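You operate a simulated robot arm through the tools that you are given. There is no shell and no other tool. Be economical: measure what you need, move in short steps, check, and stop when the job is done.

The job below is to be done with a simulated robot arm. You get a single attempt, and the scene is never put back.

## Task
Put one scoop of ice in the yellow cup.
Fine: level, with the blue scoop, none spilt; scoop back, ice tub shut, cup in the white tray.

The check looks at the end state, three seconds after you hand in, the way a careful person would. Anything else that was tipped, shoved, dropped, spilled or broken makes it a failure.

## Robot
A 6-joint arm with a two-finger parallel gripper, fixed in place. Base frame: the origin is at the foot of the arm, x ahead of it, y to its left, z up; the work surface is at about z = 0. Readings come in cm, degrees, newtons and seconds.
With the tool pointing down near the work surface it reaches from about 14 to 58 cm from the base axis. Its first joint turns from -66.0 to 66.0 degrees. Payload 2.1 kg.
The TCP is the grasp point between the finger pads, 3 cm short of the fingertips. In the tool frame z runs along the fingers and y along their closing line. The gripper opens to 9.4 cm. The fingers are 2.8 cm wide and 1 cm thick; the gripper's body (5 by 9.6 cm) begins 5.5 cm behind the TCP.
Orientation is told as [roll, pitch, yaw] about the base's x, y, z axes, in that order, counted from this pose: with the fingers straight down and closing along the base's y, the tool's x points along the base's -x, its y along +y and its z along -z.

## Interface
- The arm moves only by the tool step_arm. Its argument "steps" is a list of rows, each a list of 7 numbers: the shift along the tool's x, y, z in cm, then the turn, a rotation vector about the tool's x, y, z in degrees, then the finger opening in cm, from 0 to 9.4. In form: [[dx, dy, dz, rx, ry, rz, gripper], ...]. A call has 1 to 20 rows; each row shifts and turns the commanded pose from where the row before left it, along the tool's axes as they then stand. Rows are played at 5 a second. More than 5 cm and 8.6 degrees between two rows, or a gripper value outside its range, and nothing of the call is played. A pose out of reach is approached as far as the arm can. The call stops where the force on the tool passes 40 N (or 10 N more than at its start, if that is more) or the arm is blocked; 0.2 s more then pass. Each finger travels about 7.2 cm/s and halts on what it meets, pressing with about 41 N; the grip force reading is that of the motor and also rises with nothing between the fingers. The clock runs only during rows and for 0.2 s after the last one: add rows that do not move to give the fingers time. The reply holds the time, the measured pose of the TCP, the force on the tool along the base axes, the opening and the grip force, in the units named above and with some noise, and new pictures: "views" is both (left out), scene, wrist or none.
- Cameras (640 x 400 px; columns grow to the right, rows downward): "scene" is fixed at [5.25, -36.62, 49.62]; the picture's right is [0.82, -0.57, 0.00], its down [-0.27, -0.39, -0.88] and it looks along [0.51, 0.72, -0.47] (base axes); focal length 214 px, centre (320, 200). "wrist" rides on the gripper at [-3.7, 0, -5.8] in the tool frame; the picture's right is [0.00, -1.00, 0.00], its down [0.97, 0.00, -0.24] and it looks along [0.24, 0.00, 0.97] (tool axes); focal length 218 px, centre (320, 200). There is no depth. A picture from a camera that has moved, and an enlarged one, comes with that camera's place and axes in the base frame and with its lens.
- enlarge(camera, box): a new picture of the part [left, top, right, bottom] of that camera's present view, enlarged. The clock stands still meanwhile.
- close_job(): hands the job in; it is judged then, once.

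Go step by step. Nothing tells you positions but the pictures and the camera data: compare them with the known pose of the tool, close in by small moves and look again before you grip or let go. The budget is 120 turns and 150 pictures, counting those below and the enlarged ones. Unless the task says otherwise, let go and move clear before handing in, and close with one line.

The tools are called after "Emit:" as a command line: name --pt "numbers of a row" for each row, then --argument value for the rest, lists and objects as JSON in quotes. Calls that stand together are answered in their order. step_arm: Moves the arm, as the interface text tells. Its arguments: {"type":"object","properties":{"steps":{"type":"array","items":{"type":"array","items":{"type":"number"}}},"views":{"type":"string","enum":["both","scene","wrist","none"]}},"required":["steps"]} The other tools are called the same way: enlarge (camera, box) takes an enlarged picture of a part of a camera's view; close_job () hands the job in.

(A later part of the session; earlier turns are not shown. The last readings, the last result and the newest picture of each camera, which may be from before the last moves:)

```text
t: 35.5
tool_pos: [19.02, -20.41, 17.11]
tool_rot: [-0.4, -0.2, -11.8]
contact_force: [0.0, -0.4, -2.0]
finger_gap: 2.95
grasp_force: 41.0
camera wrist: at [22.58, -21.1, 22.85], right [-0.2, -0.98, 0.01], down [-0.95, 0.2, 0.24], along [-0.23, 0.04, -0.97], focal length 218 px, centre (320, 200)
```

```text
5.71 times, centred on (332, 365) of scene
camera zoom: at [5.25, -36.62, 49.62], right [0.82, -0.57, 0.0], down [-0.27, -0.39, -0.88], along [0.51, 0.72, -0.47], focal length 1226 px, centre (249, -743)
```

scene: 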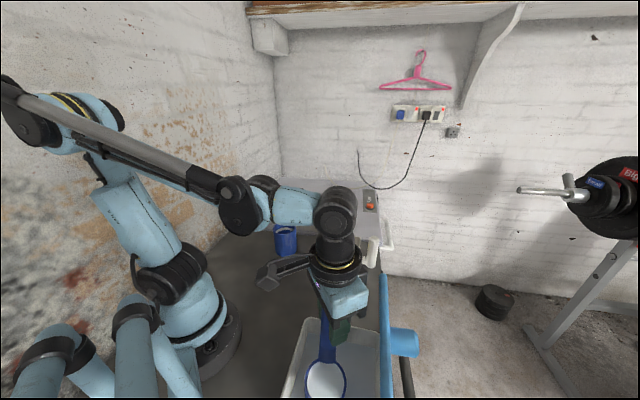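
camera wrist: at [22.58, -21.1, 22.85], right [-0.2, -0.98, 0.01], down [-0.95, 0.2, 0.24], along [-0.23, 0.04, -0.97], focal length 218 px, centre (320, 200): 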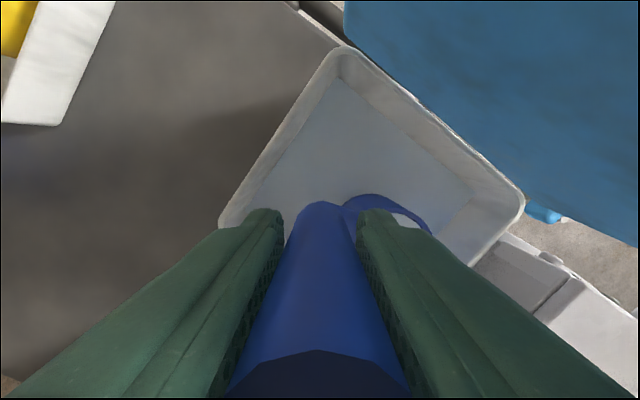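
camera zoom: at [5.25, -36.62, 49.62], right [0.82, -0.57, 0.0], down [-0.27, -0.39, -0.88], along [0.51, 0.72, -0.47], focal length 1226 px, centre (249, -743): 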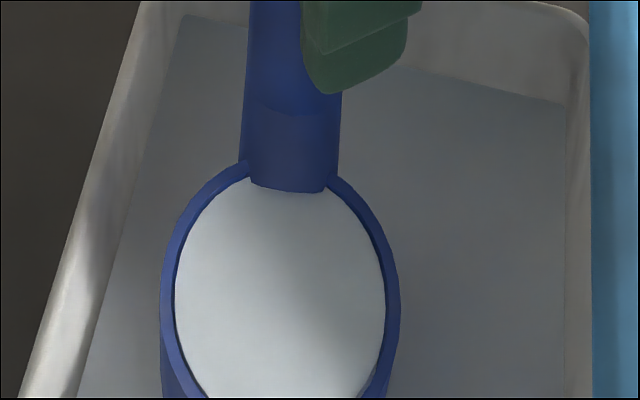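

The bowl is full, with a flat surface at about the rim. I'll lift gently straight up and inspect it.

Emit:
step_arm --pt "0 0 -1 0 0 0 2" --pt "0 0 -2 0 0 0 2" --pt "0 0 -2 0 0 0 2" --pt "0 0 -2 0 0 0 2" --pt "0 0 -2 0 0 0 2" --pt "0 0 -2 0 0 0 2" --pt "0 0 -2 0 0 0 2" --pt "0 0 -1 0 0 0 2" --pt "0 0 0 0 0 0 2"

Emit:
enlarge --camera "scene" --box '[280, 270, 430, 390]'

```text
t: 37.5
tool_pos: [18.9, -20.31, 31.18]
tool_rot: [-0.3, -0.2, -11.9]
contact_force: [0.1, 0.4, -1.3]
finger_gap: 2.92
grasp_force: 40.9
camera wrist: at [22.55, -20.96, 36.89], right [-0.2, -0.98, 0.01], down [-0.95, 0.2, 0.24], along [-0.23, 0.04, -0.97], focal length 218 px, centre (320, 200)
```

scene: 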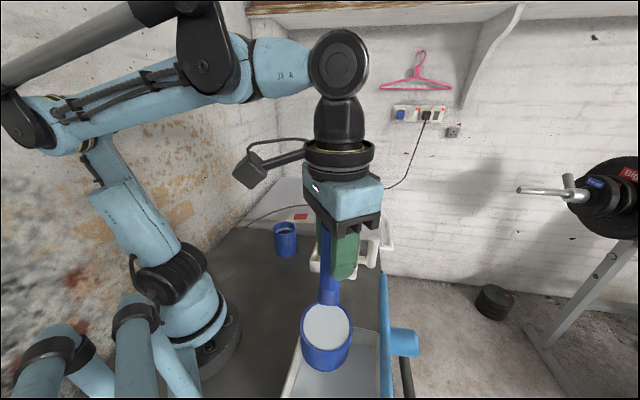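
wrist: 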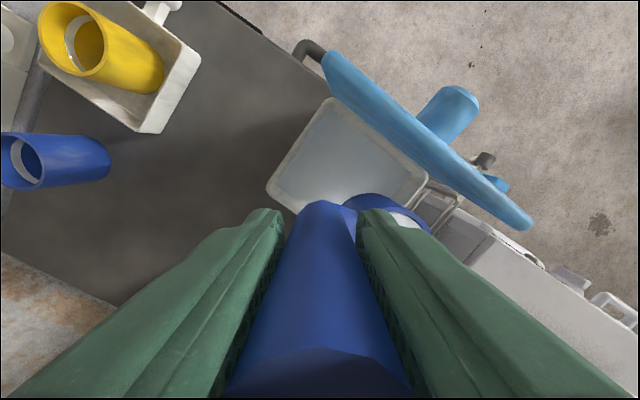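

```text
3.33 times, centred on (355, 330) of scene
camera zoom: at [5.25, -36.62, 49.62], right [0.82, -0.57, 0.0], down [-0.27, -0.39, -0.88], along [0.51, 0.72, -0.47], focal length 715 px, centre (203, -233)
```

zoom: 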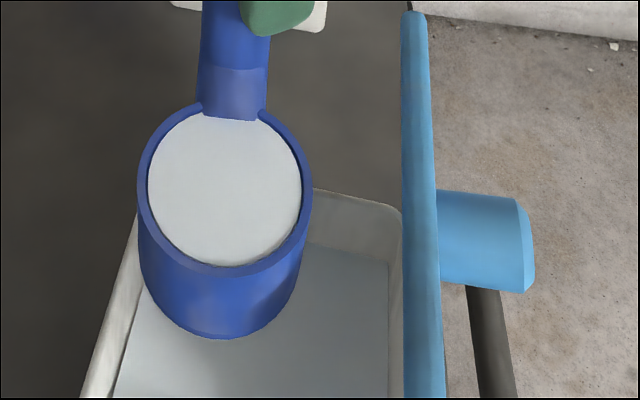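

The bowl is level-full, with the ice flush with the rim. I'll pour sideways: handle beyond the cup on the +y side, lip toward -y over the cup, then tilt about base x. I'm carrying it slowly to (39.7,12.4,24) and turning to yaw 34.

Emit:
step_arm --pt "-0.972 2.591 0.5 0 0 0 2" --pt "-0.972 2.591 0.5 0 0 0 2" --pt "-0.972 2.591 0.5 0 0 0 2" --pt "-0.972 2.591 0.5 0 0 0 2" --pt "-0.972 2.591 0.5 0 0 0 2" --pt "-0.972 2.591 0.5 0 0 0 2" --pt "-0.972 2.591 0.5 0 0 0 2" --pt "-0.972 2.591 0.5 0 0 0 2" --pt "-0.972 2.591 0.5 0 0 0 2" --pt "-0.972 2.591 0.5 0 0 0 2" --pt "-0.972 2.591 0.5 0 0 0 2" --pt "-0.972 2.591 0.5 0 0 0 2" --pt "-0.972 2.591 0.5 0 0 0 2" --pt "-0.972 2.591 0.5 0 0 0 2" --pt "0 0 0 0 0 0 2"

Emit:
step_arm --pt "0 0 0 0 0 -5.75 2" --pt "0 0 0 0 0 -5.75 2" --pt "0 0 0 0 0 -5.75 2" --pt "0 0 0 0 0 -5.75 2" --pt "0 0 0 0 0 -5.75 2" --pt "0 0 0 0 0 -5.75 2" --pt "0 0 0 0 0 -5.75 2" --pt "0 0 0 0 0 -5.75 2" --pt "0 0 0 0 0 0 2" --pt "0 0 0 0 0 0 2"

Emit:
enlarge --camera "scene" --box '[260, 170, 410, 290]'

```text
t: 40.6
tool_pos: [39.8, 12.42, 23.91]
tool_rot: [-0.3, -0.2, -11.7]
contact_force: [0.5, -0.1, -1.1]
finger_gap: 2.87
grasp_force: 41.1
camera wrist: at [43.33, 11.7, 29.61], right [-0.2, -0.98, 0.01], down [-0.95, 0.2, 0.24], along [-0.23, 0.04, -0.97], focal length 218 px, centre (320, 200)
```

scene: 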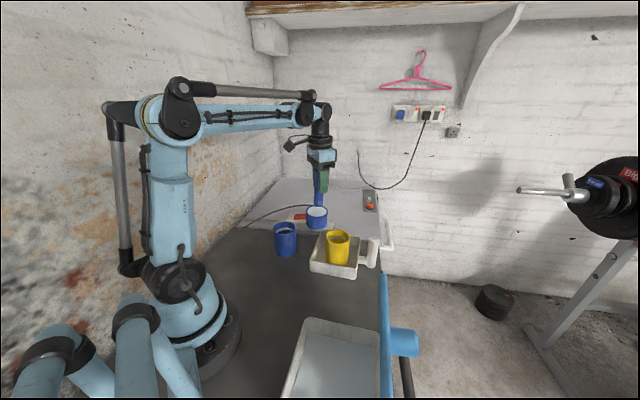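
wrist: 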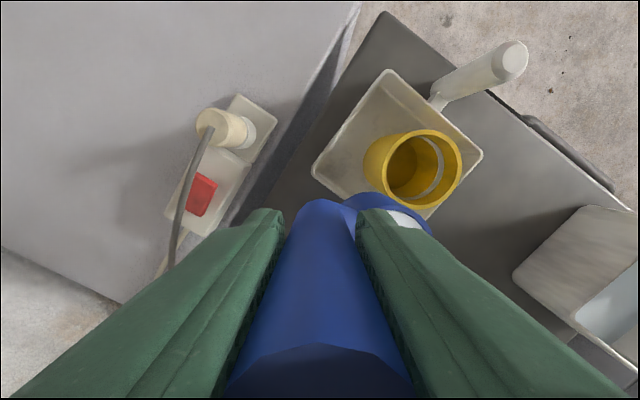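

```text
t: 42.9
tool_pos: [39.7, 12.32, 23.86]
tool_rot: [-0.4, 0.2, 34.4]
contact_force: [-0.7, 0.0, -1.2]
finger_gap: 2.86
grasp_force: 40.6
camera wrist: at [42.73, 14.5, 29.56], right [0.56, -0.83, 0.01], down [-0.8, -0.54, 0.24], along [-0.2, -0.14, -0.97], focal length 218 px, centre (320, 200)
```

scene: 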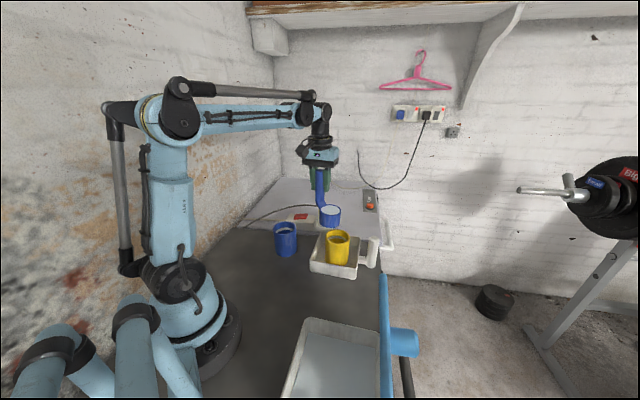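
wrist: 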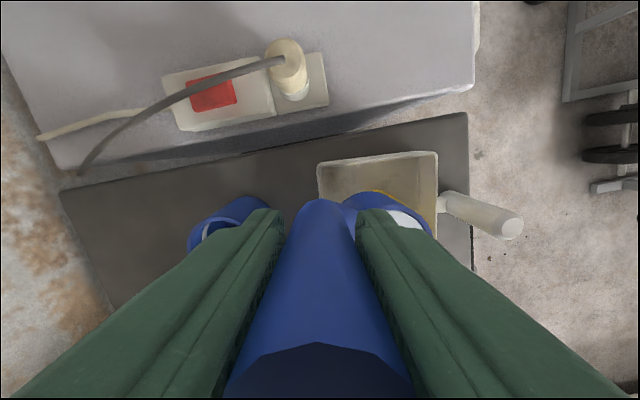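

```text
3.33 times, centred on (335, 230) of scene
camera zoom: at [5.25, -36.62, 49.62], right [0.82, -0.57, 0.0], down [-0.27, -0.39, -0.88], along [0.51, 0.72, -0.47], focal length 715 px, centre (270, 100)
```

zoom: 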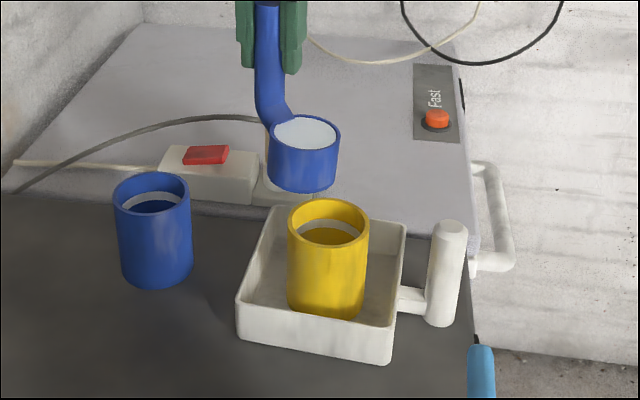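

The lip sits at (39.7,3.4,16.9) over the cup, whose rim is at (39.6,2.7,9.4). I'll tilt slowly to 30° about the lip and check.

Emit:
step_arm --pt "0.226 -0.33 0.23 -2.475 -1.695 0 2" --pt "0.226 -0.33 0.23 -2.475 -1.695 0 2" --pt "0.226 -0.331 -0.344 -2.475 -1.695 0 2" --pt "0.226 -0.331 -0.344 -2.475 -1.695 0 2" --pt "0.228 -0.333 -0.382 -2.475 -1.695 0 2" --pt "0.228 -0.333 -0.382 -2.475 -1.695 0 2" --pt "0.235 -0.343 -0.371 -2.475 -1.695 0 2" --pt "0.235 -0.343 -0.371 -2.475 -1.695 0 2" --pt "0.244 -0.356 -0.345 -2.475 -1.695 0 2" --pt "0.244 -0.356 -0.345 -2.475 -1.695 0 2" --pt "0 0 0 0 0 0 2" --views "scene"

Emit:
enlarge --camera "scene" --box '[260, 170, 410, 290]'

```text
t: 45.2
tool_pos: [39.71, 7.59, 25.18]
tool_rot: [25.1, -16.4, 30.6]
contact_force: [-0.1, 0.1, -1.5]
finger_gap: 2.85
grasp_force: 40.8
```

scene: 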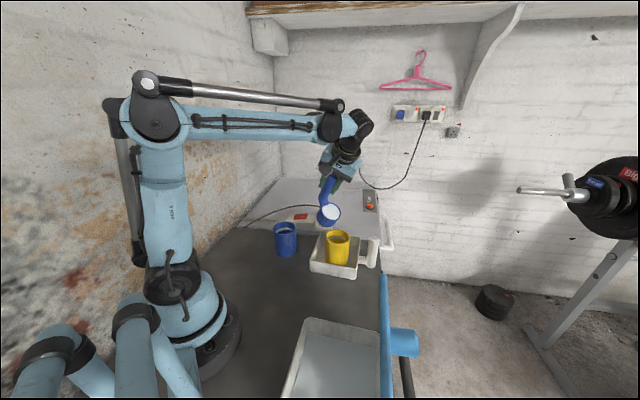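

```text
3.33 times, centred on (335, 230) of scene
camera zoom: at [5.25, -36.62, 49.62], right [0.82, -0.57, 0.0], down [-0.27, -0.39, -0.88], along [0.51, 0.72, -0.47], focal length 715 px, centre (270, 100)
```

zoom: 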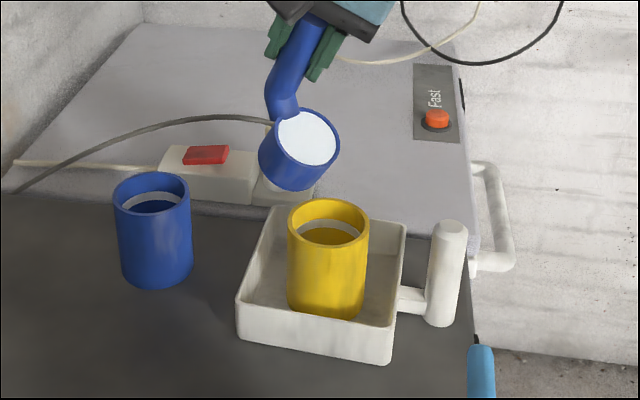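

Nothing has flowed at 30° and the lip is over the cup. I'll continue to 60°.

Emit:
step_arm --pt "0.26 -0.379 -0.334 -2.475 -1.695 0 2" --pt "0.26 -0.379 -0.334 -2.475 -1.695 0 2" --pt "0.268 -0.391 -0.326 -2.475 -1.695 0 2" --pt "0.268 -0.391 -0.326 -2.475 -1.695 0 2" --pt "0.283 -0.414 -0.324 -2.475 -1.695 0 2" --pt "0.283 -0.414 -0.324 -2.475 -1.695 0 2" --pt "0.297 -0.433 -0.322 -2.475 -1.695 0 2" --pt "0.297 -0.433 -0.322 -2.475 -1.695 0 2" --pt "0.31 -0.453 -0.33 -2.475 -1.695 0 2" --pt "0.31 -0.453 -0.33 -2.475 -1.695 0 2" --pt "0 0 0 0 0 0 2" --views "scene"

Emit:
enlarge --camera "scene" --box '[260, 170, 410, 290]'

```text
t: 47.6
tool_pos: [39.71, 1.87, 24.15]
tool_rot: [54.7, -29.3, 18.9]
contact_force: [0.5, -0.6, -1.4]
finger_gap: 2.85
grasp_force: 40.8
```

scene: 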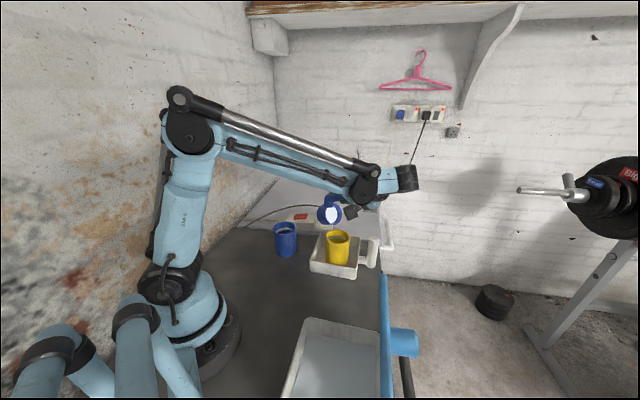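

```text
3.33 times, centred on (335, 230) of scene
camera zoom: at [5.25, -36.62, 49.62], right [0.82, -0.57, 0.0], down [-0.27, -0.39, -0.88], along [0.51, 0.72, -0.47], focal length 715 px, centre (270, 100)
```

zoom: 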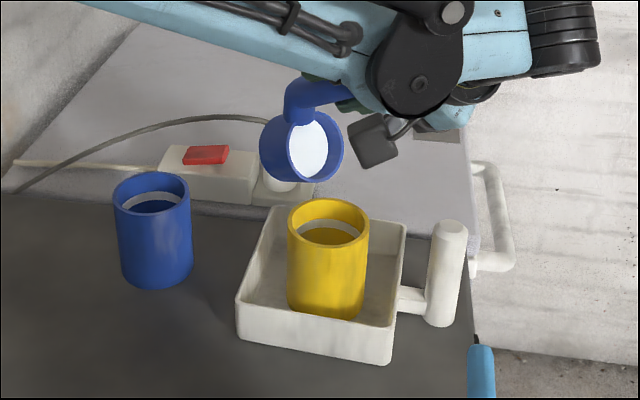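

The ice still holds at 60° and the lip remains over the cup. I'll continue to 78°.

Emit:
step_arm --pt "0.323 -0.471 -0.34 -2.475 -1.695 0 2" --pt "0.323 -0.471 -0.34 -2.475 -1.695 0 2" --pt "0.335 -0.489 -0.36 -2.475 -1.695 0 2" --pt "0.335 -0.489 -0.36 -2.475 -1.695 0 2" --pt "0.342 -0.5 -0.376 -2.475 -1.695 0 2" --pt "0.342 -0.5 -0.376 -2.475 -1.695 0 2" --pt "0 0 0 0 0 0 2" --views "wrist"

Emit:
enlarge --camera "scene" --box '[260, 170, 410, 290]'

```text
t: 49.2
tool_pos: [40.09, -0.57, 21.63]
tool_rot: [75.1, -33.7, 7.9]
contact_force: [-0.2, 0.3, -1.1]
finger_gap: 2.86
grasp_force: 41.5
out of reach, approached as far as the arm can: row 6
camera wrist: at [43.08, -5.8, 24.94], right [0.57, -0.18, -0.8], down [-0.8, -0.35, -0.49], along [-0.19, 0.92, -0.34], focal length 218 px, centre (320, 200)
```

wrist: 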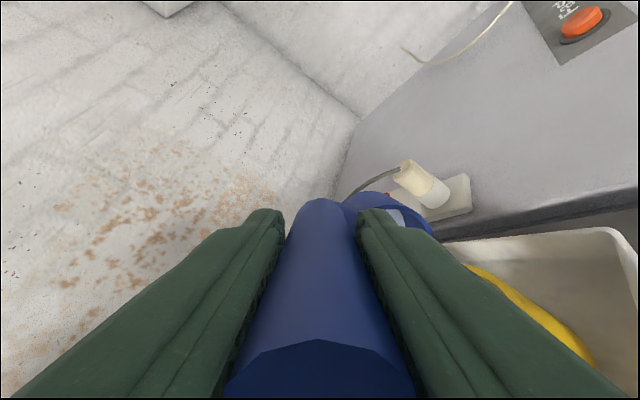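

```text
3.33 times, centred on (335, 230) of scene
camera zoom: at [5.25, -36.62, 49.62], right [0.82, -0.57, 0.0], down [-0.27, -0.39, -0.88], along [0.51, 0.72, -0.47], focal length 715 px, centre (270, 100)
```

zoom: 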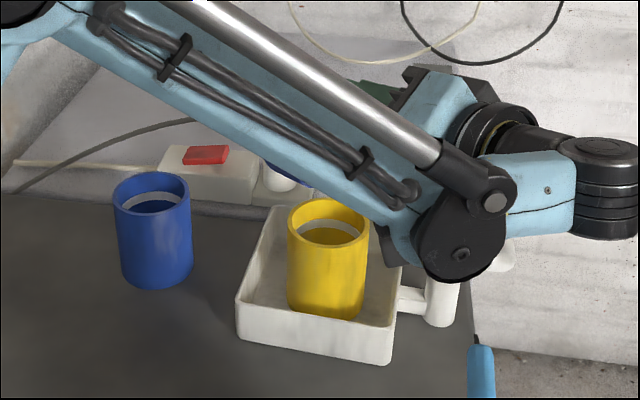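

At 78° the wrist is at its limit and the ice is still in the bowl. I'll untilt and raise, then pour along a different direction, with the fingers pointing to about azimuth 38, which suits the wrist.

Emit:
step_arm --pt "-0.386 0.563 0.968 4.95 3.39 0 2" --pt "-1.34 1.96 -0.77 0 0 0 2" --pt "-1.34 1.96 -0.77 0 0 0 2" --pt "-0.386 0.563 0.968 4.95 3.39 0 2" --pt "-0.386 0.563 0.968 4.95 3.39 0 2" --pt "-0.386 0.563 0.968 4.95 3.39 0 2" --pt "-0.386 0.563 0.968 4.95 3.39 0 2" --pt "-0.386 0.563 0.968 4.95 3.39 0 2" --pt "-0.386 0.563 0.968 4.95 3.39 0 2" --pt "-0.386 0.563 0.968 4.95 3.39 0 2" --pt "-0.386 0.563 0.968 4.95 3.39 0 2" --pt "-0.386 0.563 0.968 4.95 3.39 0 2" --pt "-0.386 0.563 0.968 4.95 3.39 0 2" --pt "-0.386 0.563 0.968 4.95 3.39 0 2" --pt "-0.386 0.563 0.968 4.95 3.39 0 2" --pt "0 0 0 0 0 0 2" --pt "0 0 0 0 0 0 2" --views "scene"

Emit:
enlarge --camera "scene" --box '[260, 170, 410, 290]'

```text
t: 52.9
tool_pos: [40.21, 13.42, 23.55]
tool_rot: [-0.3, 0.1, 34.2]
contact_force: [0.2, 0.1, -0.7]
finger_gap: 2.84
grasp_force: 41.1
```

scene: 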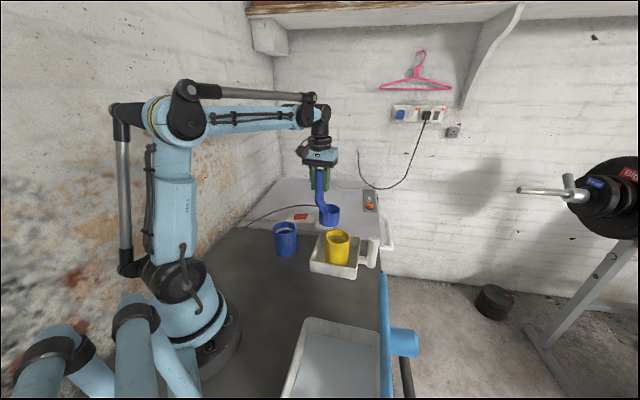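

```text
3.33 times, centred on (335, 230) of scene
camera zoom: at [5.25, -36.62, 49.62], right [0.82, -0.57, 0.0], down [-0.27, -0.39, -0.88], along [0.51, 0.72, -0.47], focal length 715 px, centre (270, 100)
```

zoom: 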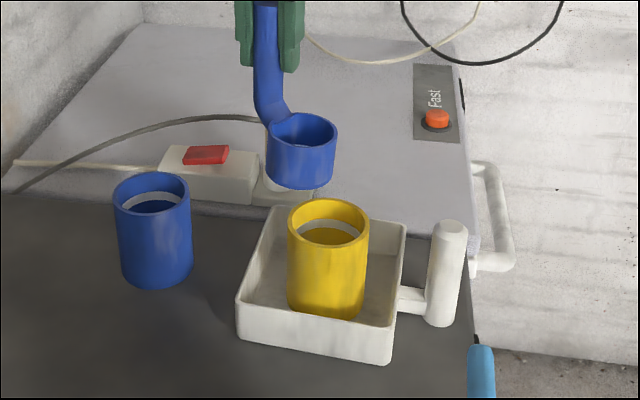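

The bowl now looks empty, so the ice must have poured near the end of the tilt. I'll inspect the bowl and move to see into the cup and the tray.

Emit:
enlarge --camera "scene" --box '[310, 195, 370, 235]'

Emit:
step_arm --pt "0 0 -3 0 0 0 2" --pt "0 0 -4 0 0 0 2" --pt "1.66 3 -1 0 0 7 2" --pt "0 0 0 0 0 8 2" --pt "0 0 0 0 0 8 2" --pt "0 0 0 0 0 8 2" --pt "0 0 0 0 0 8 2" --pt "0 0 0 0 0 7 2" --pt "0 0 0 0 0 0 2" --pt "0 0 0 0 0 0 2"

```text
10.00 times, centred on (340, 215) of scene
camera zoom: at [5.25, -36.62, 49.62], right [0.82, -0.57, 0.0], down [-0.27, -0.39, -0.88], along [0.51, 0.72, -0.47], focal length 2145 px, centre (120, 50)
```

zoom: 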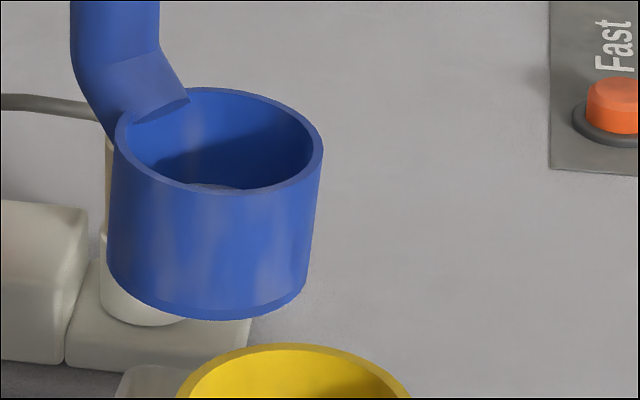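

```text
t: 55.0
tool_pos: [37.21, 14.88, 31.37]
tool_rot: [-0.3, -0.2, -11.8]
contact_force: [0.8, -0.7, -1.7]
finger_gap: 2.84
grasp_force: 41.1
camera wrist: at [40.75, 14.24, 37.15], right [-0.21, -0.98, 0.0], down [-0.95, 0.2, 0.24], along [-0.23, 0.04, -0.97], focal length 218 px, centre (320, 200)
```

scene: 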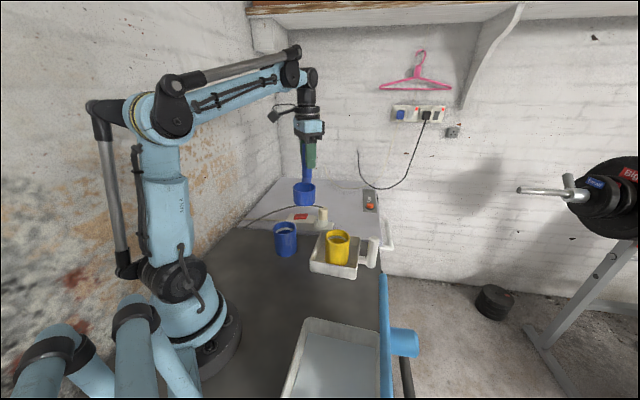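
wrist: 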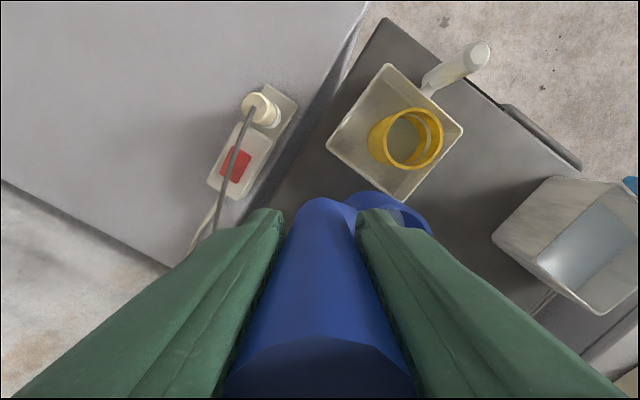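

The cup now shows something pale inside, and the bowl may hold a remainder. I'll enlarge the wrist view.

Emit:
enlarge --camera "wrist" --box '[310, 50, 500, 230]'

Emit:
enlarge --camera "scene" --box '[285, 175, 390, 285]'

```text
2.22 times, centred on (405, 140) of wrist
camera zoom: at [40.75, 14.24, 37.15], right [-0.21, -0.98, 0.0], down [-0.95, 0.2, 0.24], along [-0.23, 0.04, -0.97], focal length 485 px, centre (131, 333)
```

zoom: 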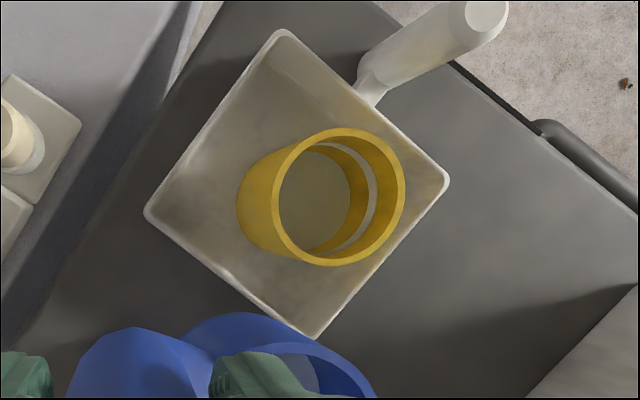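

```text
3.64 times, centred on (338, 230) of scene
camera zoom: at [5.25, -36.62, 49.62], right [0.82, -0.57, 0.0], down [-0.27, -0.39, -0.88], along [0.51, 0.72, -0.47], focal length 780 px, centre (256, 91)
```

zoom: 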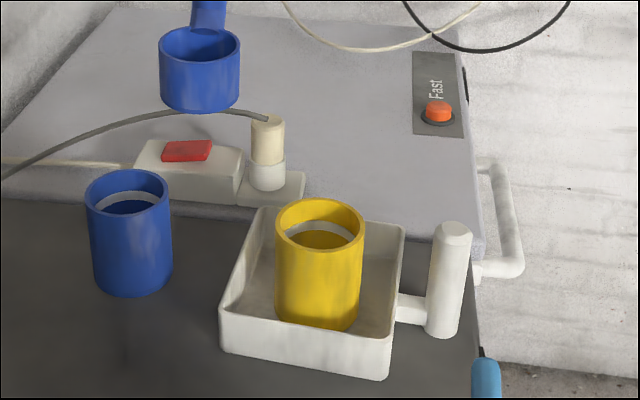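

The cup holds ice, nothing is visibly spilt, and the bowl has a remainder. I'll reposition with the handle toward (47,8.7), then tilt again along the new direction.

Emit:
step_arm --pt "-2.21 -0.81 1.48 0 0 0 2" --pt "-2.21 -0.81 1.48 0 0 0 2" --pt "-2.21 -0.81 1.48 0 0 0 2" --pt "-2.21 -0.81 1.48 0 0 0 2" --pt "-2.21 -0.81 1.48 0 0 0 2" --pt "0 0 0 0 0 6.2 2" --pt "0 0 0 0 0 0 2" --pt "0 0 0 0 0 0 2"

Emit:
enlarge --camera "scene" --box '[285, 175, 390, 285]'

```text
t: 56.9
tool_pos: [47.21, 8.61, 24.01]
tool_rot: [-0.1, -0.2, -18.1]
contact_force: [0.2, 0.0, -1.4]
finger_gap: 2.85
grasp_force: 40.9
camera wrist: at [50.62, 7.54, 29.83], right [-0.31, -0.95, 0.0], down [-0.92, 0.3, 0.24], along [-0.23, 0.07, -0.97], focal length 218 px, centre (320, 200)
```

scene: 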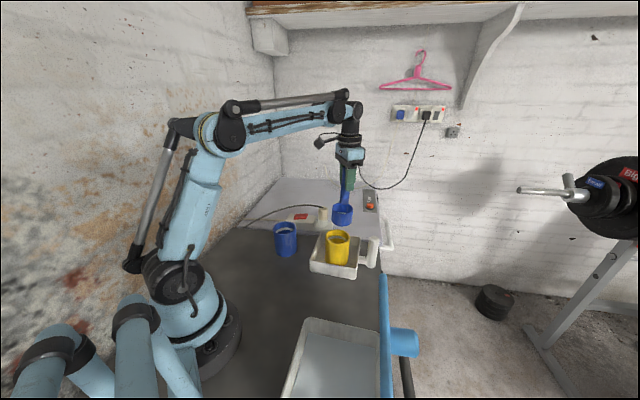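
wrist: 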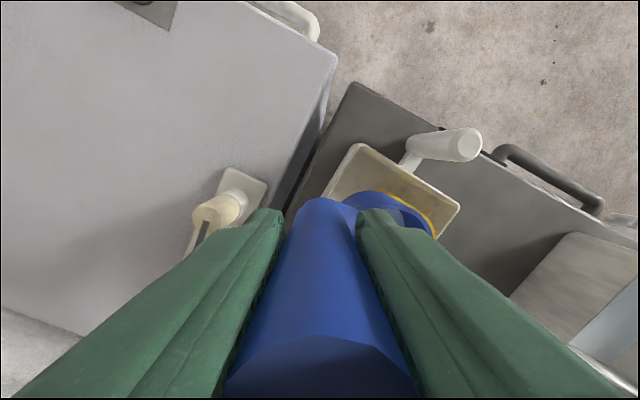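

```text
3.64 times, centred on (338, 230) of scene
camera zoom: at [5.25, -36.62, 49.62], right [0.82, -0.57, 0.0], down [-0.27, -0.39, -0.88], along [0.51, 0.72, -0.47], focal length 780 px, centre (256, 91)
```

zoom: 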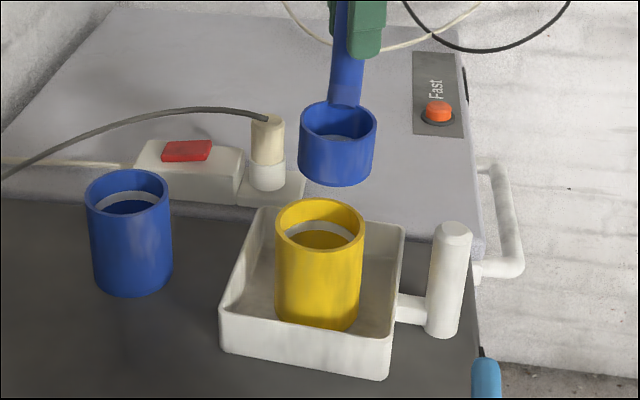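

A remainder is visible in the bowl, which is positioned right. I'll tilt to 60° with the lip high, then lower it.

Emit:
step_arm --pt "0.437 -0.647 -0.892 -4.97 -3.35 0 2" --pt "0.437 -0.647 -0.892 -4.97 -3.35 0 2" --pt "0.437 -0.647 -0.892 -4.97 -3.35 0 2" --pt "0.437 -0.647 -0.892 -4.97 -3.35 0 2" --pt "0.437 -0.647 -0.892 -4.97 -3.35 0 2" --pt "0.437 -0.647 -0.892 -4.97 -3.35 0 2" --pt "0.437 -0.647 -0.892 -4.97 -3.35 0 2" --pt "0.437 -0.647 -0.892 -4.97 -3.35 0 2" --pt "0.437 -0.647 -0.892 -4.97 -3.35 0 2" --pt "0.437 -0.647 -0.892 -4.97 -3.35 0 2" --pt "0.97 -1.44 1.0 0 0 0 2" --pt "0.97 -1.44 1.0 0 0 0 2" --pt "0 0 0 0 0 0 2"

Emit:
enlarge --camera "scene" --box '[285, 175, 390, 285]'

```text
t: 59.6
tool_pos: [38.92, 2.24, 24.1]
tool_rot: [54.9, -29.2, -33.3]
contact_force: [-0.5, 1.0, -1.5]
finger_gap: 2.83
grasp_force: 40.8
camera wrist: at [37.53, -2.62, 28.87], right [0.02, -0.7, -0.71], down [-0.87, 0.34, -0.35], along [0.49, 0.63, -0.6], focal length 218 px, centre (320, 200)
```

scene: 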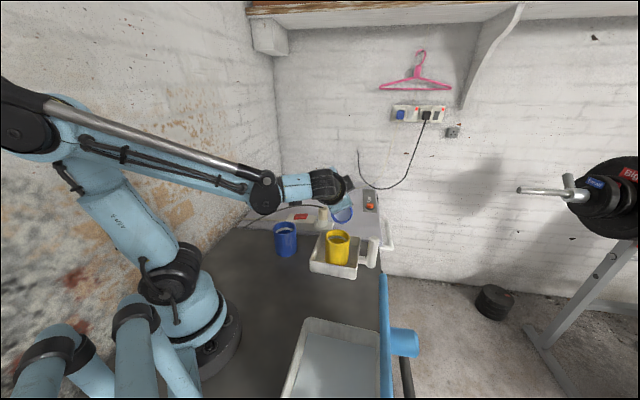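
wrist: 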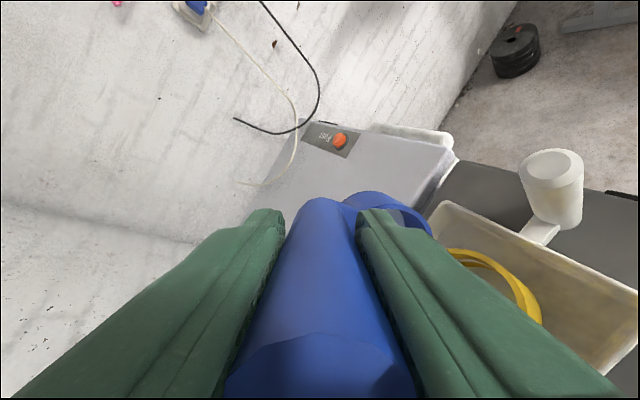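

```text
3.64 times, centred on (338, 230) of scene
camera zoom: at [5.25, -36.62, 49.62], right [0.82, -0.57, 0.0], down [-0.27, -0.39, -0.88], along [0.51, 0.72, -0.47], focal length 780 px, centre (256, 91)
```

zoom: 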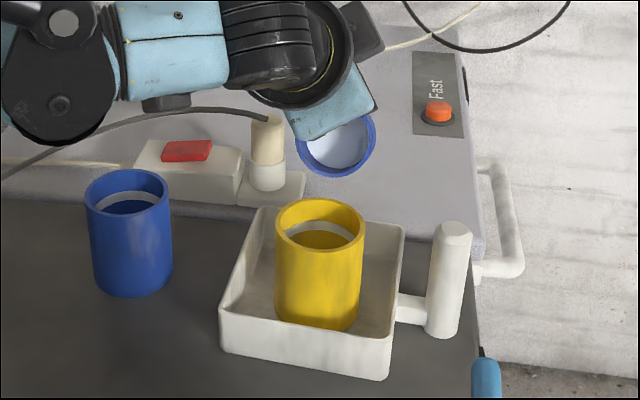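

Going well; the residue is still along the bowl. I'll continue the tilt slowly to about 90°.

Emit:
step_arm --pt "0.211 -0.313 -0.456 -2.485 -1.675 0 2" --pt "0.211 -0.313 -0.456 -2.485 -1.675 0 2" --pt "0.211 -0.313 -0.456 -2.485 -1.675 0 2" --pt "0.211 -0.313 -0.456 -2.485 -1.675 0 2" --pt "0.211 -0.313 -0.456 -2.485 -1.675 0 2" --pt "0.211 -0.313 -0.456 -2.485 -1.675 0 2" --pt "0.211 -0.313 -0.456 -2.485 -1.675 0 2" --pt "0.211 -0.313 -0.456 -2.485 -1.675 0 2" --pt "0.211 -0.313 -0.456 -2.485 -1.675 0 2" --pt "0.211 -0.313 -0.456 -2.485 -1.675 0 2" --pt "0 0 0 0 0 0 2" --pt "0 0 0 0 0 0 2" --views "scene"

Emit:
enlarge --camera "scene" --box '[285, 175, 390, 285]'

```text
t: 62.2
tool_pos: [34.68, -1.11, 22.02]
tool_rot: [89.9, -34.3, -52.0]
contact_force: [0.8, -0.4, -0.6]
finger_gap: 2.83
grasp_force: 40.9
```

scene: 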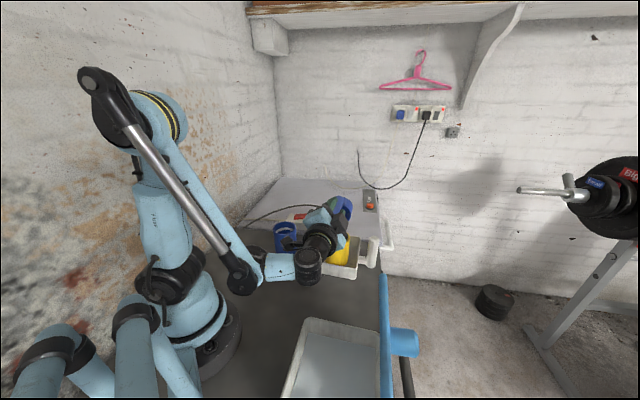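

```text
3.64 times, centred on (338, 230) of scene
camera zoom: at [5.25, -36.62, 49.62], right [0.82, -0.57, 0.0], down [-0.27, -0.39, -0.88], along [0.51, 0.72, -0.47], focal length 780 px, centre (256, 91)
```

zoom: 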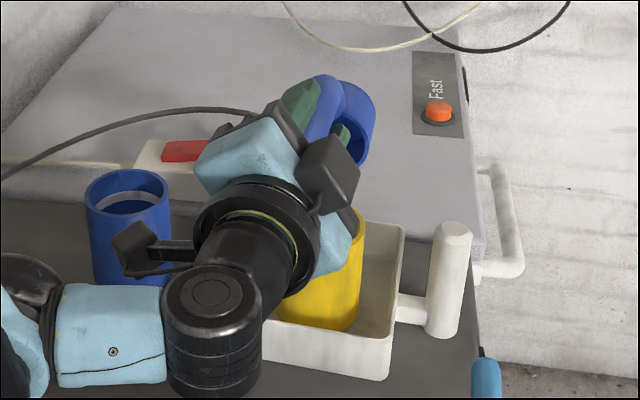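

There's still room below the arm, so I'll tilt a bit further to about 102° and dwell to empty it.

Emit:
step_arm --pt "0.211 -0.313 -0.456 -2.485 -1.675 0 2" --pt "0.211 -0.313 -0.456 -2.485 -1.675 0 2" --pt "0.211 -0.313 -0.456 -2.485 -1.675 0 2" --pt "0.211 -0.313 -0.456 -2.485 -1.675 0 2" --pt "0 0 0 0 0 0 2" --pt "0 0 0 0 0 0 2" --pt "0 0 0 0 0 0 2" --pt "0 0 0 0 0 0 2" --pt "0 0 0 0 0 0 2"

```text
t: 64.2
tool_pos: [34.27, -3.08, 24.1]
tool_rot: [104.1, -33.6, -59.9]
contact_force: [-0.6, 1.0, -1.0]
finger_gap: 2.82
grasp_force: 40.7
out of reach, approached as far as the arm can: row 2, 3, 4
camera wrist: at [31.28, -9.16, 24.97], right [0.48, -0.34, -0.81], down [-0.59, 0.56, -0.58], along [0.65, 0.76, 0.06], focal length 218 px, centre (320, 200)
```

scene: 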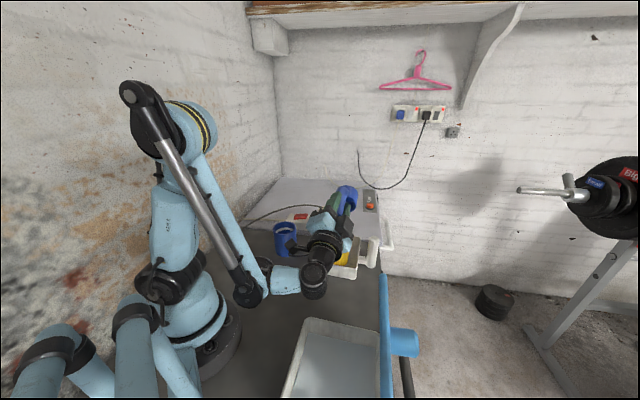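
wrist: 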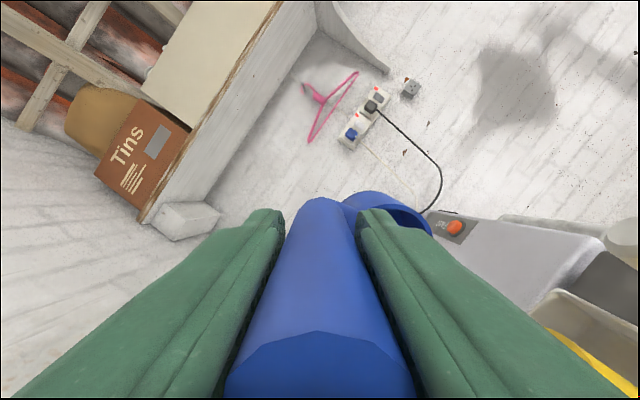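

The lip stayed over the cup within the arm's limits. I'll untilt, raise, and check the bowl.

Emit:
step_arm --pt "-0.382 0.566 0.968 4.97 3.35 0 2" --pt "-0.382 0.566 0.968 4.97 3.35 0 2" --pt "-0.98 1.45 0 0 0 0 2" --pt "-0.98 1.45 0 0 0 0 2" --pt "-0.382 0.566 0.968 4.97 3.35 0 2" --pt "-0.382 0.566 0.968 4.97 3.35 0 2" --pt "-0.382 0.566 0.968 4.97 3.35 0 2" --pt "-0.382 0.566 0.968 4.97 3.35 0 2" --pt "-0.382 0.566 0.968 4.97 3.35 0 2" --pt "-0.382 0.566 0.968 4.97 3.35 0 2" --pt "-0.382 0.566 0.968 4.97 3.35 0 2" --pt "-0.382 0.566 0.968 4.97 3.35 0 2" --pt "-0.382 0.566 0.968 4.97 3.35 0 2" --pt "-0.382 0.566 0.968 4.97 3.35 0 2" --pt "-0.382 0.566 0.968 4.97 3.35 0 2" --pt "-0.382 0.566 0.968 4.97 3.35 0 2" --pt "-0.382 0.566 0.968 4.97 3.35 0 2" --pt "0 0 0 0 0 0 2"

Emit:
enlarge --camera "scene" --box '[285, 175, 390, 285]'

```text
t: 68.0
tool_pos: [46.82, 6.85, 29.03]
tool_rot: [9.7, -6.9, -18.7]
contact_force: [-0.5, 0.1, -1.5]
finger_gap: 2.83
grasp_force: 40.6
camera wrist: at [49.28, 5.09, 35.14], right [-0.3, -0.94, -0.17], down [-0.95, 0.28, 0.12], along [-0.07, 0.19, -0.98], focal length 218 px, centre (320, 200)
```

scene: 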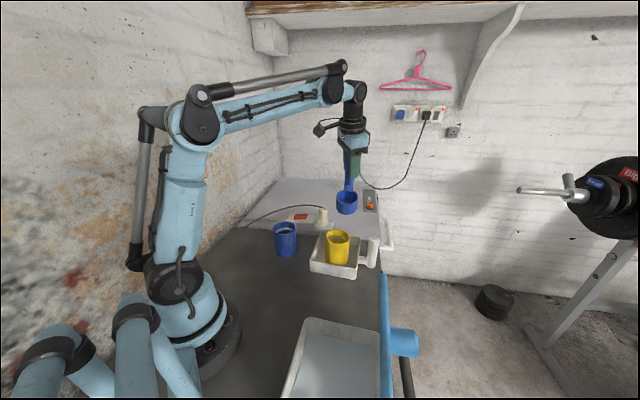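
wrist: 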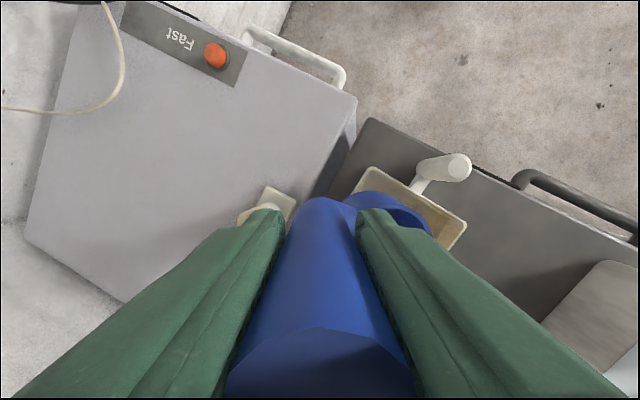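

```text
3.64 times, centred on (338, 230) of scene
camera zoom: at [5.25, -36.62, 49.62], right [0.82, -0.57, 0.0], down [-0.27, -0.39, -0.88], along [0.51, 0.72, -0.47], focal length 780 px, centre (256, 91)
```

zoom: 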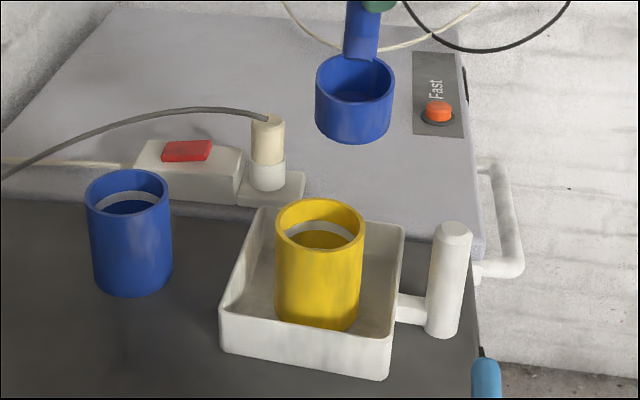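

The bowl is empty. I'll level the scoop, bring it above its home spot, and turn back to yaw 75.

Emit:
step_arm --pt "0 0 0 4.97 3.35 0 2" --pt "0 0 0 4.97 3.35 0 2" --pt "2.49 -3.12 0 0 0 0 2" --pt "2.49 -3.12 0 0 0 0 2" --pt "2.49 -3.12 0 0 0 0 2" --pt "2.49 -3.12 0 0 0 0 2" --pt "2.49 -3.12 0 0 0 0 2" --pt "2.49 -3.12 0 0 0 0 2" --pt "0 0 0 0 0 0 2"

Emit:
enlarge --camera "wrist" --box '[150, 0, 400, 200]'

```text
t: 70.0
tool_pos: [26.74, -6.2, 29.15]
tool_rot: [-0.4, -0.1, -18.1]
contact_force: [0.5, -0.1, -0.7]
finger_gap: 2.82
grasp_force: 41.5
camera wrist: at [30.14, -7.3, 34.85], right [-0.31, -0.95, 0.0], down [-0.92, 0.3, 0.24], along [-0.23, 0.07, -0.97], focal length 218 px, centre (320, 200)
```

scene: 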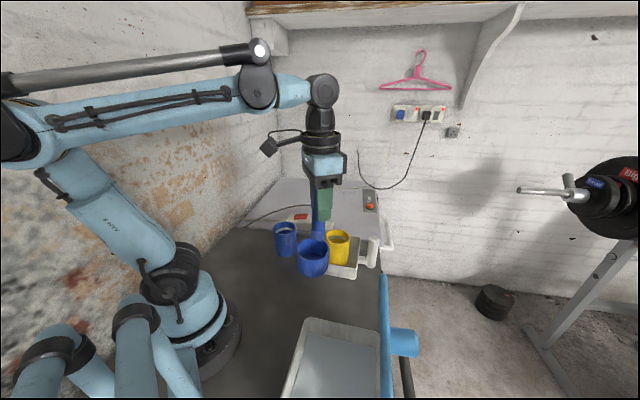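
wrist: 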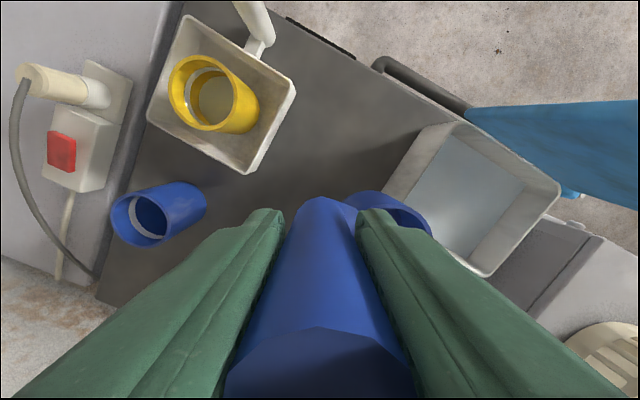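

```text
2.00 times, centred on (275, 100) of wrist
camera zoom: at [30.14, -7.3, 34.85], right [-0.31, -0.95, 0.0], down [-0.92, 0.3, 0.24], along [-0.23, 0.07, -0.97], focal length 436 px, centre (410, 400)
```

zoom: 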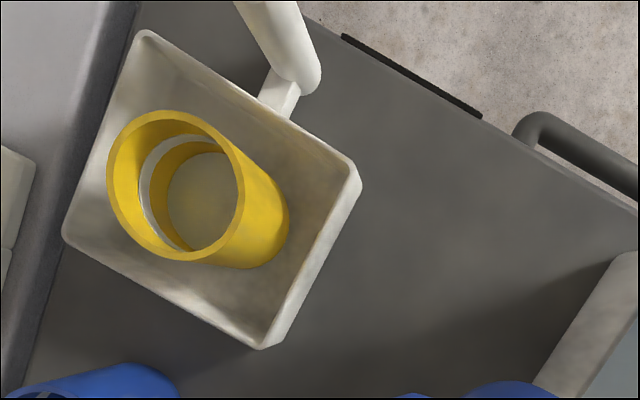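

The ice is in the cup with nothing visible in the tray. I'll turn to yaw 75 and lower the scoop toward home, stopping about 1 cm above.

Emit:
step_arm --pt "0 0 0 0 0 -7.75 2" --pt "0 0 0 0 0 -7.75 2" --pt "0 0 0 0 0 -7.75 2" --pt "0 0 0 0 0 -7.75 2" --pt "0 0 0 0 0 -7.75 2" --pt "0 0 0 0 0 -7.75 2" --pt "0 0 0 0 0 -7.75 2" --pt "0 0 0 0 0 -7.75 2" --pt "0 0 0 0 0 -7.75 2" --pt "0 0 0 0 0 -7.75 2" --pt "0 0 0 0 0 -7.75 2" --pt "0 0 0 0 0 -7.85 2" --pt "0 0 4 0 0 0 2" --pt "0 0 4 0 0 0 2" --pt "0 0 4 0 0 0 2" --pt "0.13 -0.03 4 0 0 0 2" --pt "0 0 0.5 0 0 0 2" --pt "0 0 0 0 0 0 2" --views "scene"

Emit:
enlarge --camera "scene" --box '[260, 210, 410, 330]'

```text
t: 73.8
tool_pos: [26.92, -6.66, 12.53]
tool_rot: [-0.3, 0.2, 75.0]
contact_force: [-0.7, 0.3, -1.7]
finger_gap: 2.82
grasp_force: 41.5
```

scene: 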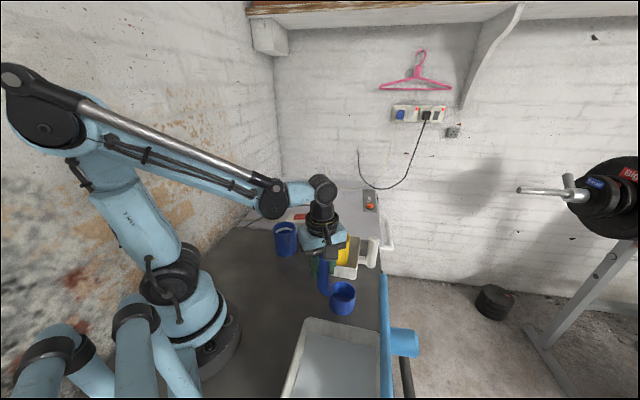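

```text
3.33 times, centred on (335, 270) of scene
camera zoom: at [5.25, -36.62, 49.62], right [0.82, -0.57, 0.0], down [-0.27, -0.39, -0.88], along [0.51, 0.72, -0.47], focal length 715 px, centre (270, -33)
```

zoom: 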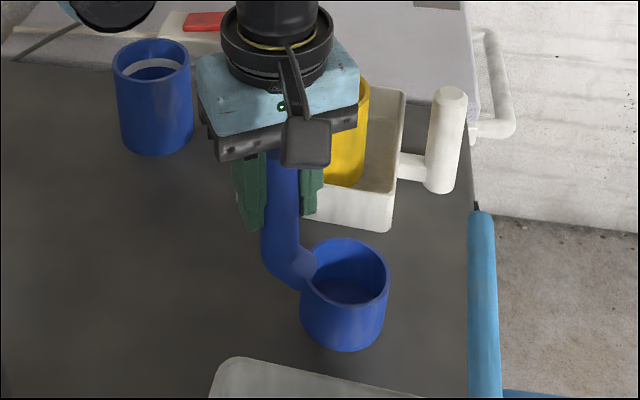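

The scoop is just above home and about 0.5 cm left of its original spot. I'll correct that and lower until it touches.

Emit:
step_arm --pt "0.115 -0.34 0.4 0 0 0 2" --pt "0 0 0.3 0 0 0 2" --pt "0 0 0 0 0 0 2" --views "none"

Emit:
step_arm --pt "0 0 0.2 0 0 0 2" --pt "0 0 0 0 0 0 2" --views "none"

```text
t: 74.7
tool_pos: [27.15, -6.75, 11.83]
tool_rot: [-0.1, 0.3, 74.9]
contact_force: [-8.7, 5.3, 33.1]
finger_gap: 2.83
grasp_force: 40.9
```

```text
t: 75.2
tool_pos: [27.22, -6.73, 11.77]
tool_rot: [-0.2, 0.2, 74.9]
contact_force: [-8.3, 4.7, 37.5]
finger_gap: 2.82
grasp_force: 41.4
```

It's touching the table. I'll ease off 0.2 cm, open slowly, and look.

Emit:
step_arm --pt "0 0 -0.2 0 0 0 2" --pt "0 0 0 0 0 0 3" --pt "0 0 0 0 0 0 3.5" --pt "0 0 0 0 0 0 4.5" --pt "0 0 0 0 0 0 6" --pt "0 0 0 0 0 0 8" --pt "0 0 0 0 0 0 8"

Emit:
enlarge --camera "scene" --box '[260, 210, 410, 330]'

```text
t: 76.8
tool_pos: [27.09, -6.7, 11.8]
tool_rot: [-0.2, 0.3, 75.0]
contact_force: [-0.4, -0.2, 0.3]
finger_gap: 7.98
grasp_force: 0.0
camera wrist: at [28.05, -3.05, 17.61], right [0.97, -0.26, 0.0], down [-0.25, -0.94, 0.24], along [-0.06, -0.24, -0.97], focal length 218 px, centre (320, 200)
```

scene: 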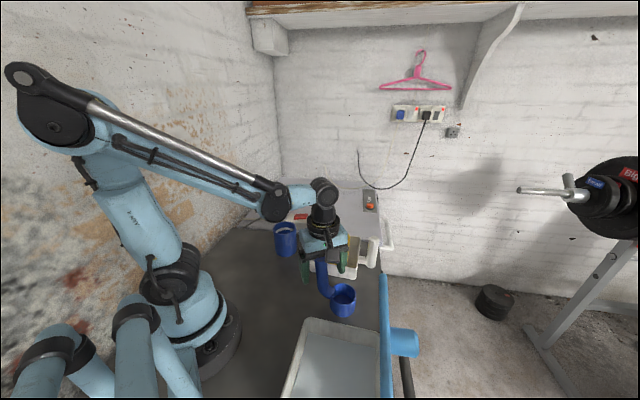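
wrist: 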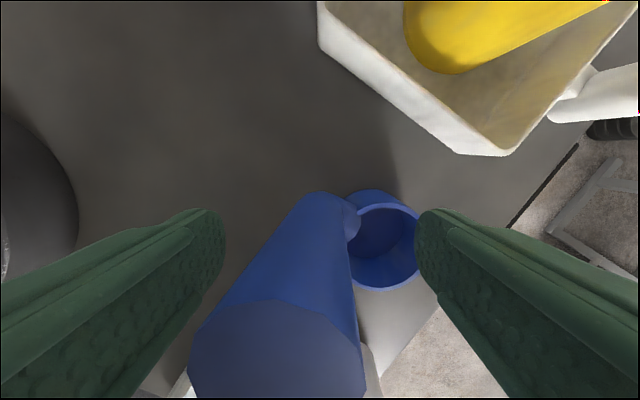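

```text
3.33 times, centred on (335, 270) of scene
camera zoom: at [5.25, -36.62, 49.62], right [0.82, -0.57, 0.0], down [-0.27, -0.39, -0.88], along [0.51, 0.72, -0.47], focal length 715 px, centre (270, -33)
```

zoom: 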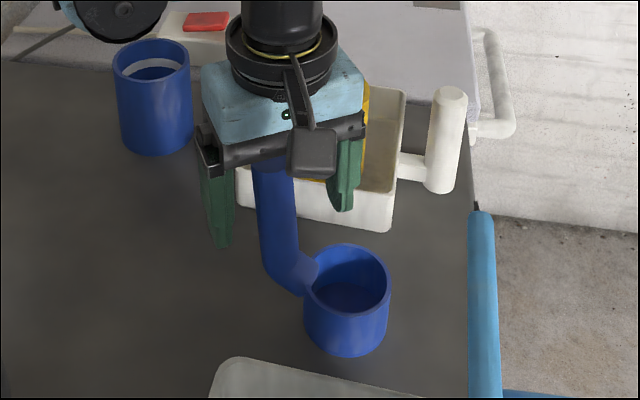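

The scoop stands within about 0.4 cm of its original spot. I'll rise straight up and check it.

Emit:
step_arm --pt "0 0.4 0 0 0 0 9.4" --pt "0 0 -2 0 0 0 9.4" --pt "0 0 -4 0 0 0 9.4" --pt "0 0 -4 0 0 0 9.4" --pt "0 0 -4 0 0 0 9.4" --pt "0 0 -4 0 0 0 9.4" --pt "0 0 -4 0 0 0 9.4" --pt "0 0 0 0 0 0 9.4" --pt "0 0 0 0 0 0 9.4"

Emit:
enlarge --camera "scene" --box '[260, 240, 440, 400]'

```text
t: 78.8
tool_pos: [26.8, -6.42, 33.91]
tool_rot: [-0.2, 0.3, 75.0]
contact_force: [0.2, 0.1, 0.0]
finger_gap: 9.39
grasp_force: 0.1
camera wrist: at [27.72, -2.81, 39.69], right [0.97, -0.26, 0.0], down [-0.25, -0.94, 0.24], along [-0.06, -0.24, -0.97], focal length 218 px, centre (320, 200)
```

scene: 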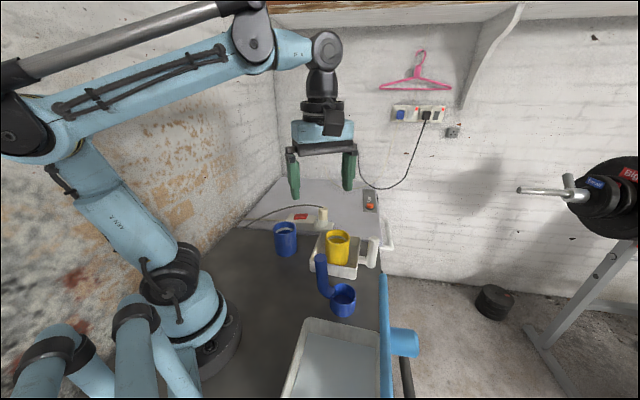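
wrist: 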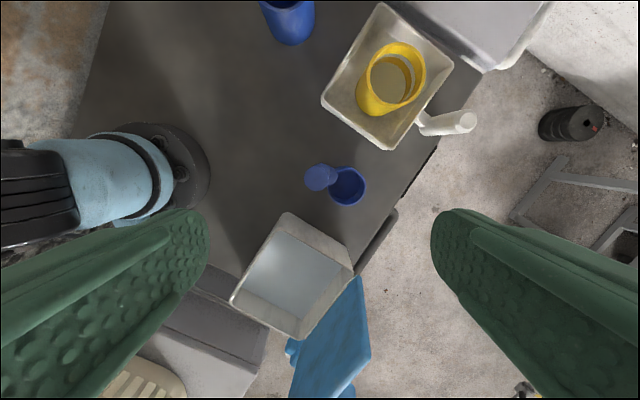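

```text
2.50 times, centred on (350, 320) of scene
camera zoom: at [5.25, -36.62, 49.62], right [0.82, -0.57, 0.0], down [-0.27, -0.39, -0.88], along [0.51, 0.72, -0.47], focal length 536 px, centre (245, -100)
```

zoom: 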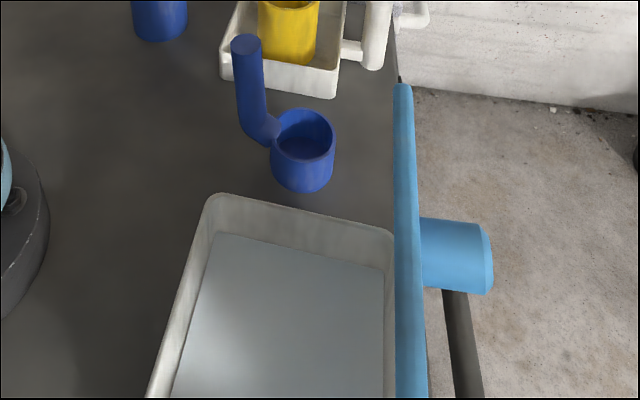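

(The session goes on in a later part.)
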